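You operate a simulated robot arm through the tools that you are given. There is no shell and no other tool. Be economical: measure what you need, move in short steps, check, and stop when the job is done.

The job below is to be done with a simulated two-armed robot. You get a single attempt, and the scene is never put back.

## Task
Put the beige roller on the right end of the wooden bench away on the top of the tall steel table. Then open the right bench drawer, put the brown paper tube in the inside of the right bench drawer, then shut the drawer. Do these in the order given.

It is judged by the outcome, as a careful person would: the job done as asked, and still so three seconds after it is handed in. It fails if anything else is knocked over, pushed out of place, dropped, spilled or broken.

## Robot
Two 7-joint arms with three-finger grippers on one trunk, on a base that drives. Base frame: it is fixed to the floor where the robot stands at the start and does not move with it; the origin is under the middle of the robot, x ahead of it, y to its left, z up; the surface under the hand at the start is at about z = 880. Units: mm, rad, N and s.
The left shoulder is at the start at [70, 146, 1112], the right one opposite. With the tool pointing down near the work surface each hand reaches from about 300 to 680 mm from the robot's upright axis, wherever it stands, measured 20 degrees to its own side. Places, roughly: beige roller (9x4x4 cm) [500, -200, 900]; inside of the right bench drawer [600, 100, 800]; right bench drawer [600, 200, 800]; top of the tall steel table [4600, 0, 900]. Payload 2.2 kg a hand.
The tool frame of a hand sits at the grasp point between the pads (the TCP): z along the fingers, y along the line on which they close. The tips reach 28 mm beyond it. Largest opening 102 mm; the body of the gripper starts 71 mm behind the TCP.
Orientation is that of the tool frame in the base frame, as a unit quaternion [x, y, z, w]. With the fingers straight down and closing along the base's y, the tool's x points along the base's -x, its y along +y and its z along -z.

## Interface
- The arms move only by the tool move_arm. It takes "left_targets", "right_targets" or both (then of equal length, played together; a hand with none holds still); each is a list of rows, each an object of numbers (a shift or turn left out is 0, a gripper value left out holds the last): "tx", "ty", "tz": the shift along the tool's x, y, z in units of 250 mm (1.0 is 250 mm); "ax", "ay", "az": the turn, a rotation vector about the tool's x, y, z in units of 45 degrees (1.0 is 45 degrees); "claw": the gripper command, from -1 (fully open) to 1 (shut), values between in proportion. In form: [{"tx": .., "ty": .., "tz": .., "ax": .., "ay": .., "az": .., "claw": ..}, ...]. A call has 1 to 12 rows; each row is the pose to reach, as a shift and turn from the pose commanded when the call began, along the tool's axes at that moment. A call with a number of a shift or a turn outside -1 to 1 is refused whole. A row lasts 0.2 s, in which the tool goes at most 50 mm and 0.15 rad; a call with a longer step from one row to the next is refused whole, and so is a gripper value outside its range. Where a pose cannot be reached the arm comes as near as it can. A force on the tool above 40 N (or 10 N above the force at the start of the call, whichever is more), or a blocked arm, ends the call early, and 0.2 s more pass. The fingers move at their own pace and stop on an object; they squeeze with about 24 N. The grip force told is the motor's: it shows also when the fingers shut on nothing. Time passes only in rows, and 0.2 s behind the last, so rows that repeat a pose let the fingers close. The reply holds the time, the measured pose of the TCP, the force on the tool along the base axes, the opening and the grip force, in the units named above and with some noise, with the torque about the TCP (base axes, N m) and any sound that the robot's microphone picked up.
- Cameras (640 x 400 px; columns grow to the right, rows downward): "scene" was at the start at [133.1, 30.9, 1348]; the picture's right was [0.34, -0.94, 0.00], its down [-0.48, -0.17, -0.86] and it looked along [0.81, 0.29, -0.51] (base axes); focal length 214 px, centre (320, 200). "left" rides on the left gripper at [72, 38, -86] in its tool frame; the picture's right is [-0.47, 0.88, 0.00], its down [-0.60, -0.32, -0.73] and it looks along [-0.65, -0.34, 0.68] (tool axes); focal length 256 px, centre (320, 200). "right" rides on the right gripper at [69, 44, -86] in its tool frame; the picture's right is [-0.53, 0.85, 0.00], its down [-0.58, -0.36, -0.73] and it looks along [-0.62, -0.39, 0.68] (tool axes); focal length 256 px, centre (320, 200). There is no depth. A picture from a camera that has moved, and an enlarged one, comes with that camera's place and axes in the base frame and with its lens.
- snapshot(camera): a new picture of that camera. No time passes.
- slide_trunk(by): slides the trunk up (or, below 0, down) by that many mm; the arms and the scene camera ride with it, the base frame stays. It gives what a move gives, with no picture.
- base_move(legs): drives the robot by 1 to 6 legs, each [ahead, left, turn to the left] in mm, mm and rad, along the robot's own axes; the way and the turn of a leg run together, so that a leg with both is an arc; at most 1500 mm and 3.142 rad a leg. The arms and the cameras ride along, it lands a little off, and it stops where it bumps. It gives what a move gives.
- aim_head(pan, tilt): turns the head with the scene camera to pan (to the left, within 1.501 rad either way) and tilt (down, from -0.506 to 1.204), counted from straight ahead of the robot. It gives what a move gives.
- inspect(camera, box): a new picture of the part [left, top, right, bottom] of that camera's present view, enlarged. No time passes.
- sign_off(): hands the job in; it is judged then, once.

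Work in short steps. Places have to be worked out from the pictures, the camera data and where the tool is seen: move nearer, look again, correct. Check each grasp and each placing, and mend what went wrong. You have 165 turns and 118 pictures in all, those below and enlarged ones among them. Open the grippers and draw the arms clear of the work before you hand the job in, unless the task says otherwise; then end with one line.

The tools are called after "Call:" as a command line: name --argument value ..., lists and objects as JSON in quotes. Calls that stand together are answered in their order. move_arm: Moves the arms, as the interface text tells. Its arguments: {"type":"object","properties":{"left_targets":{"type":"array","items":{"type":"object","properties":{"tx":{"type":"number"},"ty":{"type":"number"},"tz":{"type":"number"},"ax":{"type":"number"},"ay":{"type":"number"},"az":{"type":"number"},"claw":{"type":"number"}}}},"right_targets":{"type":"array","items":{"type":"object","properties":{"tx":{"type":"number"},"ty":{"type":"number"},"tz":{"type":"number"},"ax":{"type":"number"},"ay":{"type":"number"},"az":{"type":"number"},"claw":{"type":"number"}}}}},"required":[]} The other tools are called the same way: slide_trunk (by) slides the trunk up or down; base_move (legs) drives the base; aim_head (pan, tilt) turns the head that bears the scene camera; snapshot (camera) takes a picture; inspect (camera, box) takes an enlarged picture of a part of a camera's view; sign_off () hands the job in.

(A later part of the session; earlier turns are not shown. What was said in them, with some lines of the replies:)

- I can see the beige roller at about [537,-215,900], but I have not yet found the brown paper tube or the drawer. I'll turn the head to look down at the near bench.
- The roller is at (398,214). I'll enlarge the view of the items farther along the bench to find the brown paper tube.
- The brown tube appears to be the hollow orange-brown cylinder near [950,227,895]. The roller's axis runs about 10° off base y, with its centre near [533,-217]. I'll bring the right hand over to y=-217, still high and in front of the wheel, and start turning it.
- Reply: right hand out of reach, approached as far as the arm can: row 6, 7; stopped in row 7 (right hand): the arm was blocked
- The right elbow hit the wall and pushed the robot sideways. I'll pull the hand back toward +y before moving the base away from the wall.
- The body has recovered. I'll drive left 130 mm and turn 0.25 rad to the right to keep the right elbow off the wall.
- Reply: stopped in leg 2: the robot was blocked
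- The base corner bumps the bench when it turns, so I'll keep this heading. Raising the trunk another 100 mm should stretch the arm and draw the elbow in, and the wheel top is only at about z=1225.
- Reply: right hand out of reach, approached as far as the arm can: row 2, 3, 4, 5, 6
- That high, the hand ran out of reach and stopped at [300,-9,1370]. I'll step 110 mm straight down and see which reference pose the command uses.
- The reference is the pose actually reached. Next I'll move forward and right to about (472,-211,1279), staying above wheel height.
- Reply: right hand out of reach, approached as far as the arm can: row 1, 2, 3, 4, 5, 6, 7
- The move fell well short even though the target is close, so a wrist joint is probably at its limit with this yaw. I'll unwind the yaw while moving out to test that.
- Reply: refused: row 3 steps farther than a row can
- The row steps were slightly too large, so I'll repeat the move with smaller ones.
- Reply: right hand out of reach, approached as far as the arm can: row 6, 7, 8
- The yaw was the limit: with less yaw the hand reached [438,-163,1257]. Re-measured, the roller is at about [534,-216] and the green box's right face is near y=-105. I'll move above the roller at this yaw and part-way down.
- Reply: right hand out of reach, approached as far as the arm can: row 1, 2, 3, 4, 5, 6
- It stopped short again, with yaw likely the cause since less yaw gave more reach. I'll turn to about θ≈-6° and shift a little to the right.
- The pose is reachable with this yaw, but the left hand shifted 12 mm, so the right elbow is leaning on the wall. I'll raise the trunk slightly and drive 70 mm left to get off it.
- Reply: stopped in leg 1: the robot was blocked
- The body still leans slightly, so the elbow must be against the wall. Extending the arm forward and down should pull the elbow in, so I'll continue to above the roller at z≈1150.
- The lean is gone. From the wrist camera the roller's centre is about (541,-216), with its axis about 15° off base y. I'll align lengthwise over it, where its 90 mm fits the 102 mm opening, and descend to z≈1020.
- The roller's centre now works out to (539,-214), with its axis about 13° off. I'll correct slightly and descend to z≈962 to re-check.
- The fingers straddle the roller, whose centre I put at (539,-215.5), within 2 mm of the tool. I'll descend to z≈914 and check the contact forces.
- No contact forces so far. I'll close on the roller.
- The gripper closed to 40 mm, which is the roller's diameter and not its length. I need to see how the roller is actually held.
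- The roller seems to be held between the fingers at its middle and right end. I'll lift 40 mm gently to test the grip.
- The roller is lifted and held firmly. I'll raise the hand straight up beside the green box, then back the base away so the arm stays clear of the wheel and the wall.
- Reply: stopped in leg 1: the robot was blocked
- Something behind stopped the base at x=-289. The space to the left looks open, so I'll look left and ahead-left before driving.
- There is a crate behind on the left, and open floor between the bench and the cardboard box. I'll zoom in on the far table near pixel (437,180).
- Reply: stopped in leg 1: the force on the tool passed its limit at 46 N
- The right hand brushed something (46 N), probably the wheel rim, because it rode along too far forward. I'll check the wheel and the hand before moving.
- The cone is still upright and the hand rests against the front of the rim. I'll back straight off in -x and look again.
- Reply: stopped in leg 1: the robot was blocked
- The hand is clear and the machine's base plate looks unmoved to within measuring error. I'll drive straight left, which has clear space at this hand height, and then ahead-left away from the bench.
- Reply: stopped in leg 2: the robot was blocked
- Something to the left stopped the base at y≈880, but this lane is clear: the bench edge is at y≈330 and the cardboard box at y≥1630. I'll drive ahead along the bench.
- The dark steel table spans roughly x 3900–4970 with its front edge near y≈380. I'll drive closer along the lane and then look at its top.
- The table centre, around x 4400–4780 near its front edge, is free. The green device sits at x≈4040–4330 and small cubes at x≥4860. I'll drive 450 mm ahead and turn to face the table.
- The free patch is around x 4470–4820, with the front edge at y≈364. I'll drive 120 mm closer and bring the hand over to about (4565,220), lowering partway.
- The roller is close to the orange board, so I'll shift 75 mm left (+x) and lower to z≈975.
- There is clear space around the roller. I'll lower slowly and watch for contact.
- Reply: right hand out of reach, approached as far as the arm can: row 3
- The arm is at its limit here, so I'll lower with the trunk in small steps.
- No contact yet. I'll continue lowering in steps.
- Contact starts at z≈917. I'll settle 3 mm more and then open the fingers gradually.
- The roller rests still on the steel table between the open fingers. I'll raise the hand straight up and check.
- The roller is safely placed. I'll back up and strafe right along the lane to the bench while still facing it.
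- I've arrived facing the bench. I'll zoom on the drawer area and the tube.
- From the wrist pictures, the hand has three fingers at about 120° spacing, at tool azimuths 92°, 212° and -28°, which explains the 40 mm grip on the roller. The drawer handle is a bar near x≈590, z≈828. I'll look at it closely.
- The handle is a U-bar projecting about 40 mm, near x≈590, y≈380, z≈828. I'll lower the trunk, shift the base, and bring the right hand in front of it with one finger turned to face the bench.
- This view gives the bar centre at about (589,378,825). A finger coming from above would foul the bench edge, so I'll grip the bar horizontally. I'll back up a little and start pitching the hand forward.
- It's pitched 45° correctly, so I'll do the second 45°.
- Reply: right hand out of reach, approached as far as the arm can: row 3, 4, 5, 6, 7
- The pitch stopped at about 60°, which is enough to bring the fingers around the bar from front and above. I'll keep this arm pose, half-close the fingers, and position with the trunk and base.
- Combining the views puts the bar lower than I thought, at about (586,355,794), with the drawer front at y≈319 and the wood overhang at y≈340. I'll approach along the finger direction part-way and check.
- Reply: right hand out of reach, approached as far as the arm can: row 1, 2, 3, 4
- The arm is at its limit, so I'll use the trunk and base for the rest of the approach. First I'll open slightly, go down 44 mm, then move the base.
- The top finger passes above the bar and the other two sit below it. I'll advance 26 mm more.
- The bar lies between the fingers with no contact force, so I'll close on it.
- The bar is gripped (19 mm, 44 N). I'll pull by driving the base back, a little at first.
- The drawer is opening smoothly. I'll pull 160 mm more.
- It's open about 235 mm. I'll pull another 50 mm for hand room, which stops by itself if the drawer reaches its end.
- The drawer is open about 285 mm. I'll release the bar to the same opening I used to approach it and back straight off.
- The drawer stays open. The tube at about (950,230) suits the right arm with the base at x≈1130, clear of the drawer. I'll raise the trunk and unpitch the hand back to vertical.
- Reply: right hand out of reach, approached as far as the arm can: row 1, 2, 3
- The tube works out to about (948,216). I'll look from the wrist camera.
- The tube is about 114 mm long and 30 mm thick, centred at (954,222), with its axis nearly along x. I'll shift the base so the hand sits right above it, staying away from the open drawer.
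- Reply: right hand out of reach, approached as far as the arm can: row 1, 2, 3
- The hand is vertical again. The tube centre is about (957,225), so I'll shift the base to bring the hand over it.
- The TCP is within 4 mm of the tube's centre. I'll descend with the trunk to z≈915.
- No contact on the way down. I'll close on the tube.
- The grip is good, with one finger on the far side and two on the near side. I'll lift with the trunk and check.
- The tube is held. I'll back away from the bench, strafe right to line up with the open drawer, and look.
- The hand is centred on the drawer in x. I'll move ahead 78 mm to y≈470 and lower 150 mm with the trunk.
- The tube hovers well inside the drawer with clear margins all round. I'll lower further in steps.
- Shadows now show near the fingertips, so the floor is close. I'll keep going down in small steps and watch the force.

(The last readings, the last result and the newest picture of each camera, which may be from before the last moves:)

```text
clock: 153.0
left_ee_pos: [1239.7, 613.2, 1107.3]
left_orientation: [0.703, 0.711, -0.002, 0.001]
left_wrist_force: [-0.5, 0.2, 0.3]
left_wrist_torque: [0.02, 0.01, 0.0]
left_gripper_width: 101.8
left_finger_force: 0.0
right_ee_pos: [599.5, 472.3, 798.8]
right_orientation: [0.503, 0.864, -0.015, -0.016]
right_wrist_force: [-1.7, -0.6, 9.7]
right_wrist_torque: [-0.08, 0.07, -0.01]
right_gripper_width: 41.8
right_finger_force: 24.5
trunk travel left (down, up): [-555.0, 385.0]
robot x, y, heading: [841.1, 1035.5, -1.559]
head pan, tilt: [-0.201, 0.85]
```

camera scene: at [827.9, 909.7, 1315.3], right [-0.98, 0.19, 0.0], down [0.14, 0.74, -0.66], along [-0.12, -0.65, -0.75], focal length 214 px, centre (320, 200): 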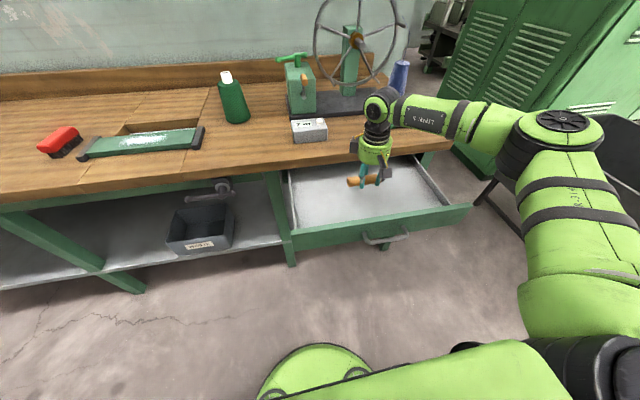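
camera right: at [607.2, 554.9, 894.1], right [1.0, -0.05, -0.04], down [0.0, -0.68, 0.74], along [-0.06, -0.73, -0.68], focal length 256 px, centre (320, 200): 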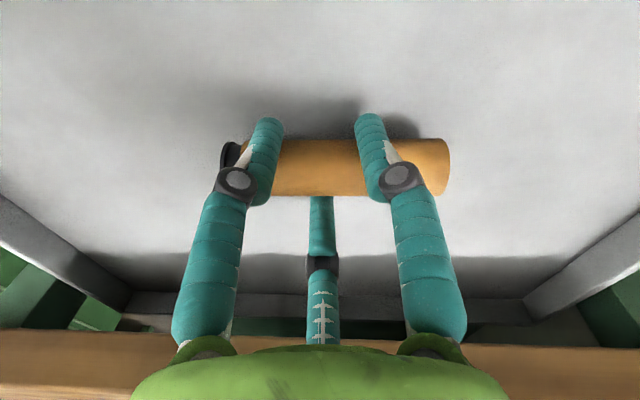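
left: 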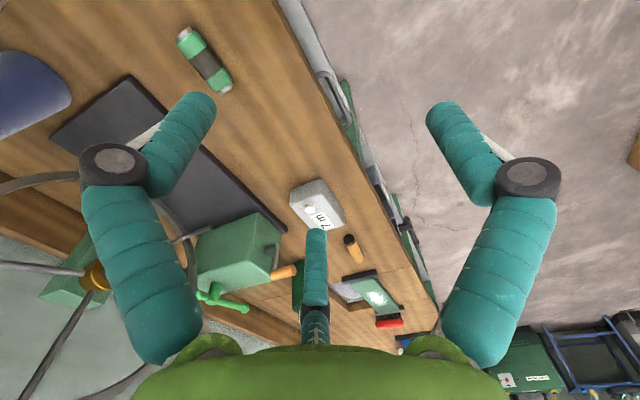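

The tube touches the drawer floor (about 10 N). I'll release it gently, then raise the hand with the trunk.

Call:
move_arm --right_targets '[{"claw": 0.1}, {"claw": 0.0}, {"claw": -0.2}, {"claw": -0.5}, {"claw": -0.5}]'

Call:
snapshot --camera "right"

Call:
slide_trunk --by 200

Call:
snapshot --camera "right"

```text
clock: 154.2
left_ee_pos: [1237.6, 611.0, 1107.1]
left_orientation: [0.703, 0.711, -0.003, 0.002]
left_wrist_force: [-0.4, 0.3, -0.4]
left_wrist_torque: [0.0, 0.02, -0.05]
left_gripper_width: 102.0
left_finger_force: 0.0
right_ee_pos: [600.4, 472.3, 794.4]
right_orientation: [0.503, 0.864, -0.013, -0.017]
right_wrist_force: [0.0, 0.3, -0.5]
right_wrist_torque: [0.01, 0.01, 0.0]
right_gripper_width: 76.3
right_finger_force: 0.0
trunk travel left (down, up): [-555.0, 385.0]
robot x, y, heading: [844.8, 1036.5, -1.557]
head pan, tilt: [-0.201, 0.85]
```

```text
34 pictures are left
camera right: at [607.2, 554.8, 880.2], right [1.0, -0.05, -0.04], down [0.0, -0.68, 0.74], along [-0.06, -0.73, -0.68], focal length 256 px, centre (320, 200)
```

right: 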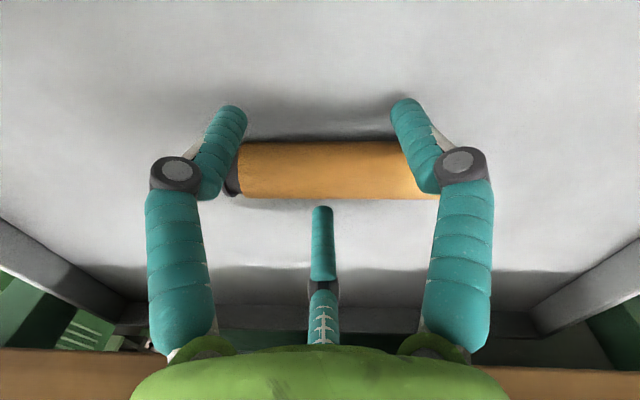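

```text
clock: 156.4
left_ee_pos: [1239.4, 611.9, 1307.8]
left_orientation: [0.704, 0.711, -0.002, 0.003]
left_wrist_force: [1.1, -2.0, 0.0]
left_wrist_torque: [0.05, 0.02, -0.02]
left_gripper_width: 102.2
left_finger_force: 0.2
right_ee_pos: [599.0, 473.6, 994.7]
right_orientation: [0.503, 0.864, -0.013, -0.017]
right_wrist_force: [-0.2, 0.2, 0.5]
right_wrist_torque: [0.0, 0.01, -0.02]
right_gripper_width: 76.5
right_finger_force: 0.1
trunk travel left (down, up): [-755.0, 185.0]
robot x, y, heading: [846.1, 1035.7, -1.558]
head pan, tilt: [-0.201, 0.85]
```

```text
33 pictures are left
camera right: at [607.2, 554.8, 1080.0], right [1.0, -0.05, -0.04], down [0.0, -0.68, 0.74], along [-0.06, -0.73, -0.68], focal length 256 px, centre (320, 200)
```

right: 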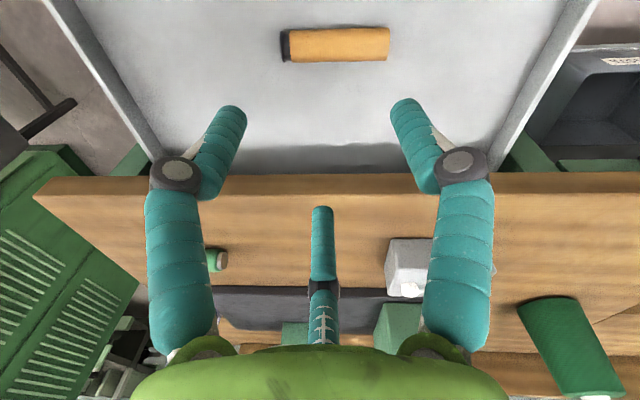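

The tube lies in the drawer. To shut it, I'll back off, pitch the hand forward again, and push the handle back in with the same pose as before.

Call:
base_move --legs '[[-260, 0, 0]]'

Call:
move_arm --right_targets '[{"ax": 0.08, "ay": -0.146}, {"ax": 0.16, "ay": -0.292}, {"ax": 0.24, "ay": -0.438}, {"ax": 0.32, "ay": -0.585}, {"ax": 0.4, "ay": -0.73}, {"ax": 0.48, "ay": -0.877}, {"ax": 0.48, "ay": -0.877}]'

Call:
move_arm --right_targets '[{"ax": 0.08, "ay": -0.146}, {"ax": 0.16, "ay": -0.292, "claw": 0.06}, {"ax": 0.16, "ay": -0.292, "claw": 0.06}]'

Call:
snapshot --camera "right"

```text
clock: 158.2
left_ee_pos: [1234.2, 864.3, 1306.1]
left_orientation: [0.704, 0.71, 0.0, 0.002]
left_wrist_force: [-0.2, 0.2, 0.2]
left_wrist_torque: [0.03, 0.02, 0.01]
left_gripper_width: 101.9
left_finger_force: 0.2
right_ee_pos: [594.5, 727.8, 994.8]
right_orientation: [0.505, 0.863, -0.013, -0.017]
right_wrist_force: [0.6, -0.6, 0.1]
right_wrist_torque: [0.03, 0.01, -0.03]
right_gripper_width: 76.8
right_finger_force: 0.0
trunk travel left (down, up): [-755.0, 185.0]
robot x, y, heading: [839.4, 1289.6, -1.554]
head pan, tilt: [-0.201, 0.85]
```

```text
clock: 159.8
left_ee_pos: [1233.8, 866.5, 1307.7]
left_orientation: [0.704, 0.71, -0.002, 0.001]
left_wrist_force: [0.3, -0.5, -0.7]
left_wrist_torque: [0.01, -0.02, -0.02]
left_gripper_width: 102.1
left_finger_force: 0.1
right_ee_pos: [593.1, 727.9, 995.9]
right_orientation: [0.459, 0.801, -0.34, 0.18]
right_wrist_force: [0.4, 0.8, 0.2]
right_wrist_torque: [-0.01, -0.02, 0.0]
right_gripper_width: 76.7
right_finger_force: 0.1
trunk travel left (down, up): [-755.0, 185.0]
robot x, y, heading: [839.5, 1291.3, -1.561]
head pan, tilt: [-0.201, 0.85]
```

```text
clock: 160.6
left_ee_pos: [1234.4, 865.7, 1306.9]
left_orientation: [0.704, 0.71, -0.001, 0.001]
left_wrist_force: [-0.3, 0.9, -0.2]
left_wrist_torque: [0.01, -0.03, -0.02]
left_gripper_width: 101.9
left_finger_force: 0.0
right_ee_pos: [595.3, 729.8, 995.2]
right_orientation: [0.436, 0.765, -0.416, 0.227]
right_wrist_force: [0.3, 0.6, -0.2]
right_wrist_torque: [0.04, 0.01, -0.03]
right_gripper_width: 47.8
right_finger_force: 0.0
right hand out of reach, approached as far as the arm can: row 2, 3
trunk travel left (down, up): [-755.0, 185.0]
robot x, y, heading: [838.9, 1290.9, -1.562]
head pan, tilt: [-0.201, 0.85]
```

```text
32 pictures are left
camera right: at [597.8, 846.0, 973.9], right [1.0, -0.02, 0.01], down [0.0, 0.23, 0.97], along [-0.03, -0.97, 0.23], focal length 256 px, centre (320, 200)
```

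right: 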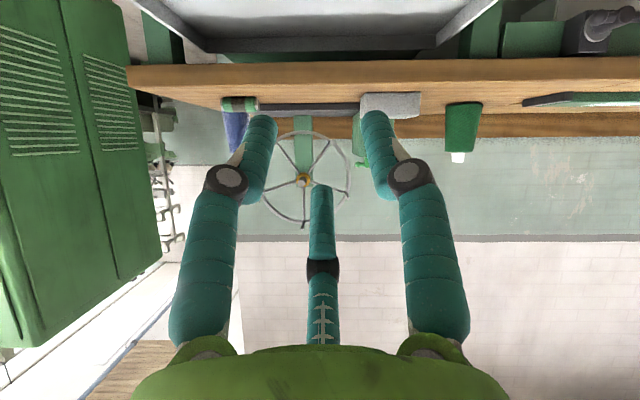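

The pose is similar to before, at about 58° pitch. The release pose was (585,656.5,799), so I'll lower 196 mm, shift 10 mm right and approach partway.

Call:
move_arm --right_targets '[{"claw": -0.06}, {"claw": -0.06}]'

Call:
slide_trunk --by -197

Call:
base_move --legs '[[40, -10, 0]]'

Call:
snapshot --camera "right"

Call:
snapshot --camera "scene"

```text
clock: 161.2
left_ee_pos: [1234.0, 866.6, 1308.5]
left_orientation: [0.704, 0.71, -0.003, 0.002]
left_wrist_force: [0.1, 0.1, -0.1]
left_wrist_torque: [0.0, -0.01, -0.02]
left_gripper_width: 102.0
left_finger_force: 0.1
right_ee_pos: [594.9, 728.2, 994.5]
right_orientation: [0.436, 0.765, -0.416, 0.227]
right_wrist_force: [-0.2, 0.7, -0.8]
right_wrist_torque: [0.0, 0.01, 0.0]
right_gripper_width: 54.1
right_finger_force: 0.1
trunk travel left (down, up): [-755.0, 185.0]
robot x, y, heading: [839.7, 1288.6, -1.559]
head pan, tilt: [-0.201, 0.85]
```

```text
clock: 163.4
left_ee_pos: [1234.4, 866.9, 1109.8]
left_orientation: [0.704, 0.71, -0.002, 0.002]
left_wrist_force: [-0.4, 0.2, 0.2]
left_wrist_torque: [-0.03, 0.0, 0.0]
left_gripper_width: 102.0
left_finger_force: 0.1
right_ee_pos: [593.8, 729.7, 798.8]
right_orientation: [0.436, 0.765, -0.416, 0.228]
right_wrist_force: [0.3, 0.5, 0.4]
right_wrist_torque: [0.0, -0.01, -0.04]
right_gripper_width: 53.9
right_finger_force: 0.0
trunk travel left (down, up): [-558.0, 382.0]
robot x, y, heading: [839.1, 1291.6, -1.556]
head pan, tilt: [-0.201, 0.85]
```

```text
clock: 164.2
left_ee_pos: [1224.3, 825.7, 1110.8]
left_orientation: [0.704, 0.711, -0.002, 0.002]
left_wrist_force: [-0.6, 0.1, -0.1]
left_wrist_torque: [0.01, 0.02, 0.0]
left_gripper_width: 102.1
left_finger_force: 0.1
right_ee_pos: [586.5, 688.7, 797.2]
right_orientation: [0.436, 0.765, -0.416, 0.228]
right_wrist_force: [0.3, -1.5, 0.3]
right_wrist_torque: [0.01, 0.02, 0.02]
right_gripper_width: 54.2
right_finger_force: 0.1
trunk travel left (down, up): [-558.0, 382.0]
robot x, y, heading: [829.6, 1249.6, -1.563]
head pan, tilt: [-0.201, 0.85]
```

```text
31 pictures are left
camera right: at [588.2, 806.3, 777.4], right [1.0, -0.02, 0.01], down [0.0, 0.23, 0.97], along [-0.03, -0.97, 0.23], focal length 256 px, centre (320, 200)
```

right: 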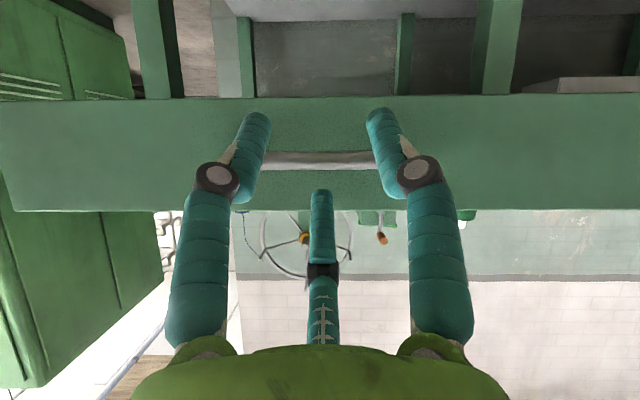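

```text
30 pictures are left
camera scene: at [815.0, 1125.0, 1229.4], right [-0.98, 0.19, 0.0], down [0.14, 0.74, -0.66], along [-0.12, -0.65, -0.75], focal length 214 px, centre (320, 200)
```

scene: 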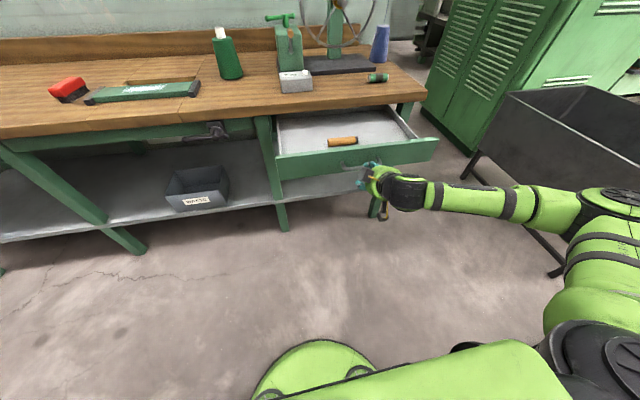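

This matches the earlier approach view, and the tube is visible in the drawer. I'll advance 31 mm and grip the bar.

Call:
base_move --legs '[[31, 0, 0]]'

Call:
move_arm --right_targets '[{"claw": 0.3}, {"claw": 0.6}, {"claw": 1}, {"claw": 1}, {"claw": 1}]'

Call:
snapshot --camera "right"

```text
clock: 165.1
left_ee_pos: [1224.0, 796.1, 1111.9]
left_orientation: [0.705, 0.709, -0.003, 0.002]
left_wrist_force: [-0.5, 0.2, 0.5]
left_wrist_torque: [-0.01, -0.01, 0.0]
left_gripper_width: 102.1
left_finger_force: 0.1
right_ee_pos: [586.8, 659.3, 798.4]
right_orientation: [0.436, 0.765, -0.416, 0.228]
right_wrist_force: [-0.3, 0.4, -0.2]
right_wrist_torque: [0.01, -0.01, -0.02]
right_gripper_width: 54.4
right_finger_force: 0.0
trunk travel left (down, up): [-558.0, 382.0]
robot x, y, heading: [830.6, 1218.5, -1.561]
head pan, tilt: [-0.201, 0.85]
```

```text
clock: 166.3
left_ee_pos: [1224.8, 795.7, 1111.6]
left_orientation: [0.705, 0.71, -0.003, 0.002]
left_wrist_force: [-0.6, -0.5, 1.0]
left_wrist_torque: [-0.02, 0.0, -0.03]
left_gripper_width: 102.2
left_finger_force: 0.1
right_ee_pos: [586.1, 658.6, 800.9]
right_orientation: [0.436, 0.764, -0.417, 0.229]
right_wrist_force: [-2.4, -2.0, 8.6]
right_wrist_torque: [-0.21, -0.27, -0.17]
right_gripper_width: 19.9
right_finger_force: 24.2
trunk travel left (down, up): [-558.0, 382.0]
robot x, y, heading: [832.5, 1220.9, -1.558]
head pan, tilt: [-0.201, 0.85]
```

```text
29 pictures are left
camera right: at [588.4, 775.4, 778.4], right [1.0, -0.02, 0.01], down [0.0, 0.24, 0.97], along [-0.03, -0.97, 0.24], focal length 256 px, centre (320, 200)
```

right: 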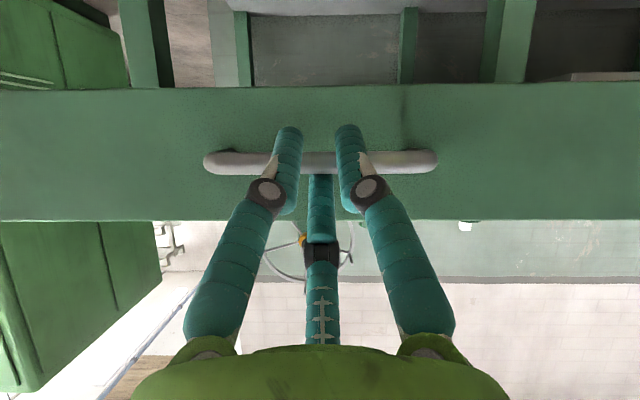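

The bar is gripped. I'll push the drawer in by driving ahead, first 200 mm.

Call:
base_move --legs '[[200, 0, 0]]'

Call:
snapshot --camera "scene"

```text
clock: 167.9
left_ee_pos: [1225.4, 599.7, 1112.4]
left_orientation: [0.705, 0.709, -0.004, 0.004]
left_wrist_force: [0.1, 0.3, 0.8]
left_wrist_torque: [0.01, 0.03, -0.02]
left_gripper_width: 102.0
left_finger_force: 0.1
right_ee_pos: [584.6, 462.5, 799.7]
right_orientation: [0.437, 0.764, -0.417, 0.227]
right_wrist_force: [-5.6, 2.6, 16.0]
right_wrist_torque: [-0.28, -0.76, 0.35]
right_gripper_width: 19.6
right_finger_force: 44.8
trunk travel left (down, up): [-558.0, 382.0]
robot x, y, heading: [835.9, 1021.5, -1.561]
head pan, tilt: [-0.201, 0.85]
```

```text
28 pictures are left
camera scene: at [816.5, 899.6, 1229.7], right [-0.98, 0.19, 0.0], down [0.14, 0.74, -0.66], along [-0.13, -0.65, -0.75], focal length 214 px, centre (320, 200)
```

scene: 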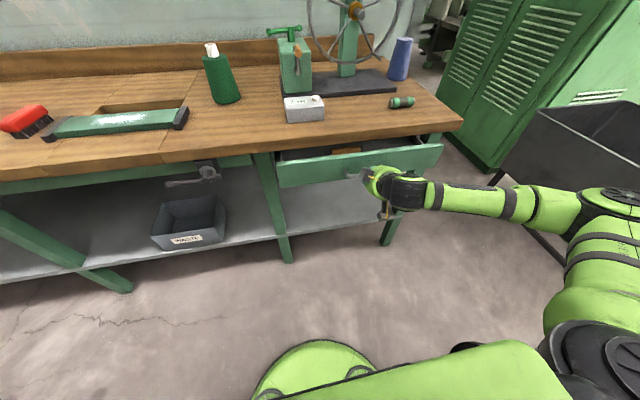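

The drawer is moving in smoothly. I'll push the remaining 90 mm or so; it will stop when shut.

Call:
base_move --legs '[[80, 0, 0]]'

Call:
base_move --legs '[[12, 0, 0]]'

Call:
snapshot --camera "right"

Call:
snapshot --camera "scene"

```text
clock: 168.9
left_ee_pos: [1226.3, 521.6, 1113.6]
left_orientation: [0.705, 0.71, -0.003, 0.004]
left_wrist_force: [1.0, -0.4, -0.5]
left_wrist_torque: [0.03, -0.04, -0.02]
left_gripper_width: 101.9
left_finger_force: 0.1
right_ee_pos: [585.5, 384.1, 800.4]
right_orientation: [0.437, 0.763, -0.418, 0.227]
right_wrist_force: [-9.8, 2.2, 11.0]
right_wrist_torque: [-0.14, -0.54, -0.01]
right_gripper_width: 19.4
right_finger_force: 44.7
trunk travel left (down, up): [-558.0, 382.0]
robot x, y, heading: [835.4, 941.9, -1.559]
head pan, tilt: [-0.201, 0.85]
```

```text
clock: 169.7
left_ee_pos: [1227.3, 508.5, 1111.2]
left_orientation: [0.705, 0.709, -0.003, 0.004]
left_wrist_force: [-0.1, 0.7, -0.2]
left_wrist_torque: [0.01, 0.02, 0.0]
left_gripper_width: 102.1
left_finger_force: 0.0
right_ee_pos: [586.3, 372.1, 799.4]
right_orientation: [0.437, 0.763, -0.418, 0.227]
right_wrist_force: [-4.0, 6.3, 4.2]
right_wrist_torque: [-0.04, -0.55, -0.16]
right_gripper_width: 19.5
right_finger_force: 44.8
trunk travel left (down, up): [-558.0, 382.0]
robot x, y, heading: [835.7, 927.7, -1.563]
head pan, tilt: [-0.201, 0.85]
```

```text
27 pictures are left
camera right: at [589.3, 488.6, 778.4], right [1.0, -0.03, 0.01], down [0.0, 0.24, 0.97], along [-0.03, -0.97, 0.24], focal length 256 px, centre (320, 200)
```

right: 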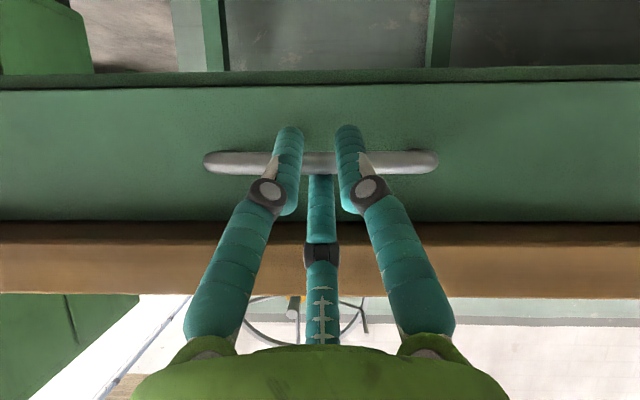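

```text
26 pictures are left
camera scene: at [817.3, 808.3, 1229.4], right [-0.98, 0.19, 0.0], down [0.14, 0.74, -0.66], along [-0.12, -0.65, -0.75], focal length 214 px, centre (320, 200)
```

scene: 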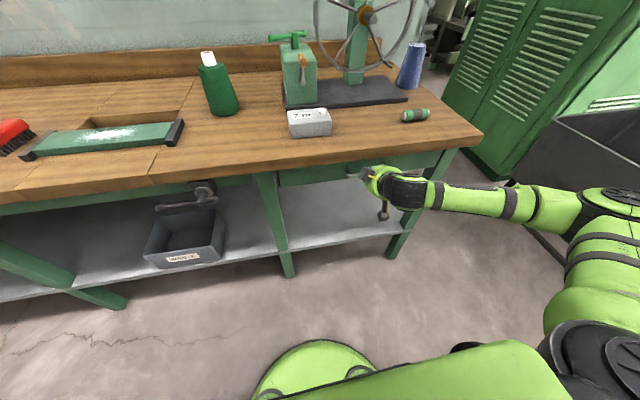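

The hand is back at its original y=372, so the drawer is flush. I'll press a few more millimetres to confirm it has stopped, then release.

Call:
base_move --legs '[[8, 0, 0]]'

Call:
move_arm --right_targets '[{"claw": 0.5}, {"claw": 0.2}, {"claw": -0.06}, {"claw": -0.06}]'

Call:
base_move --legs '[[-200, 0, 0]]'

Call:
snapshot --camera "right"

Call:
snapshot --camera "scene"

```text
clock: 170.6
left_ee_pos: [1227.2, 504.2, 1112.9]
left_orientation: [0.706, 0.708, -0.004, 0.005]
left_wrist_force: [-0.9, -0.4, 0.5]
left_wrist_torque: [0.0, 0.0, -0.02]
left_gripper_width: 102.2
left_finger_force: 0.1
right_ee_pos: [585.5, 371.8, 801.0]
right_orientation: [0.441, 0.763, -0.416, 0.225]
right_wrist_force: [-2.8, 17.9, 11.0]
right_wrist_torque: [-0.01, -0.25, -0.02]
right_gripper_width: 19.2
right_finger_force: 44.5
trunk travel left (down, up): [-558.0, 382.0]
robot x, y, heading: [829.1, 925.8, -1.565]
head pan, tilt: [-0.201, 0.85]
stopped in leg 1: the force on the tool passed its limit at 43 N (the readings are from after the stop); the commanded pose is now the measured one
```

```text
clock: 171.6
left_ee_pos: [1226.1, 500.2, 1110.9]
left_orientation: [0.705, 0.709, -0.002, 0.003]
left_wrist_force: [0.0, -0.4, -0.4]
left_wrist_torque: [-0.02, 0.01, -0.04]
left_gripper_width: 101.9
left_finger_force: 0.0
right_ee_pos: [586.1, 367.9, 796.8]
right_orientation: [0.44, 0.765, -0.413, 0.224]
right_wrist_force: [0.2, -0.4, -0.2]
right_wrist_torque: [0.02, 0.03, 0.02]
right_gripper_width: 54.1
right_finger_force: 0.0
trunk travel left (down, up): [-558.0, 382.0]
robot x, y, heading: [833.0, 922.6, -1.566]
head pan, tilt: [-0.201, 0.85]
```

```text
clock: 173.2
left_ee_pos: [1223.9, 698.2, 1111.3]
left_orientation: [0.706, 0.709, -0.003, 0.002]
left_wrist_force: [0.9, 0.3, 1.3]
left_wrist_torque: [0.03, 0.01, 0.01]
left_gripper_width: 102.1
left_finger_force: 0.1
right_ee_pos: [583.1, 568.0, 796.7]
right_orientation: [0.441, 0.765, -0.413, 0.224]
right_wrist_force: [-0.3, -0.5, -0.3]
right_wrist_torque: [-0.03, 0.02, -0.01]
right_gripper_width: 54.3
right_finger_force: 0.0
trunk travel left (down, up): [-558.0, 382.0]
robot x, y, heading: [832.0, 1127.0, -1.565]
head pan, tilt: [-0.201, 0.85]
```

```text
25 pictures are left
camera right: at [587.3, 684.6, 776.3], right [1.0, -0.03, 0.01], down [0.0, 0.23, 0.97], along [-0.04, -0.97, 0.23], focal length 256 px, centre (320, 200)
```

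right: 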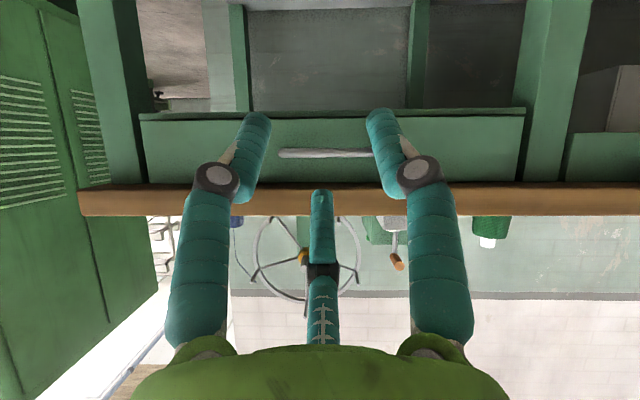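

```text
24 pictures are left
camera scene: at [815.8, 999.1, 1229.3], right [-0.98, 0.19, 0.0], down [0.14, 0.74, -0.66], along [-0.13, -0.65, -0.75], focal length 214 px, centre (320, 200)
```

scene: 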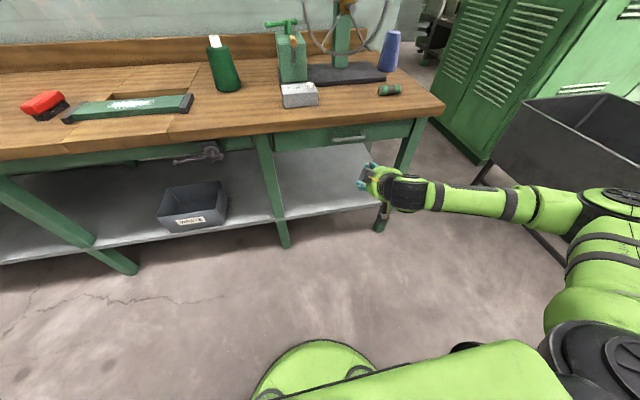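

The drawer is flush with the apron, with the tube inside. I'll open the gripper fully; both arms are clear of the work.

Call:
move_arm --right_targets '[{"claw": -1}, {"claw": -1}, {"claw": -1}]'

Call:
base_move --legs '[[-80, 0, 0]]'

```text
clock: 174.0
left_ee_pos: [1223.6, 698.0, 1110.5]
left_orientation: [0.706, 0.709, -0.002, 0.002]
left_wrist_force: [0.0, -0.3, 0.5]
left_wrist_torque: [0.0, 0.01, -0.01]
left_gripper_width: 102.0
left_finger_force: 0.2
right_ee_pos: [584.0, 568.2, 796.0]
right_orientation: [0.441, 0.765, -0.413, 0.223]
right_wrist_force: [0.7, -0.8, 0.1]
right_wrist_torque: [0.05, -0.01, 0.01]
right_gripper_width: 102.2
right_finger_force: 0.1
trunk travel left (down, up): [-558.0, 382.0]
robot x, y, heading: [826.7, 1123.8, -1.568]
head pan, tilt: [-0.201, 0.85]
```

```text
clock: 175.0
left_ee_pos: [1224.4, 779.1, 1111.1]
left_orientation: [0.706, 0.708, -0.002, 0.002]
left_wrist_force: [-0.7, -0.5, 0.0]
left_wrist_torque: [-0.02, 0.01, 0.05]
left_gripper_width: 101.8
left_finger_force: 0.1
right_ee_pos: [582.7, 646.7, 797.6]
right_orientation: [0.44, 0.765, -0.413, 0.224]
right_wrist_force: [0.6, 0.0, 0.6]
right_wrist_torque: [0.01, 0.02, 0.01]
right_gripper_width: 102.0
right_finger_force: 0.2
trunk travel left (down, up): [-558.0, 382.0]
robot x, y, heading: [836.3, 1205.0, -1.561]
head pan, tilt: [-0.201, 0.85]
```

The roller is on the steel table, the tube is in the shut drawer, and both hands are open and clear, so I'm handing in the job.

Call:
sign_off

```text
The job is handed in.
```

The beige roller is on the tall steel table and the brown paper tube is in the shut right bench drawer, done in the order asked; on the way the right hand bumped the wheel machine once (46 N, no visible shift), and the base bumped unseen obstacles behind and to its left whose positions I did not recheck.
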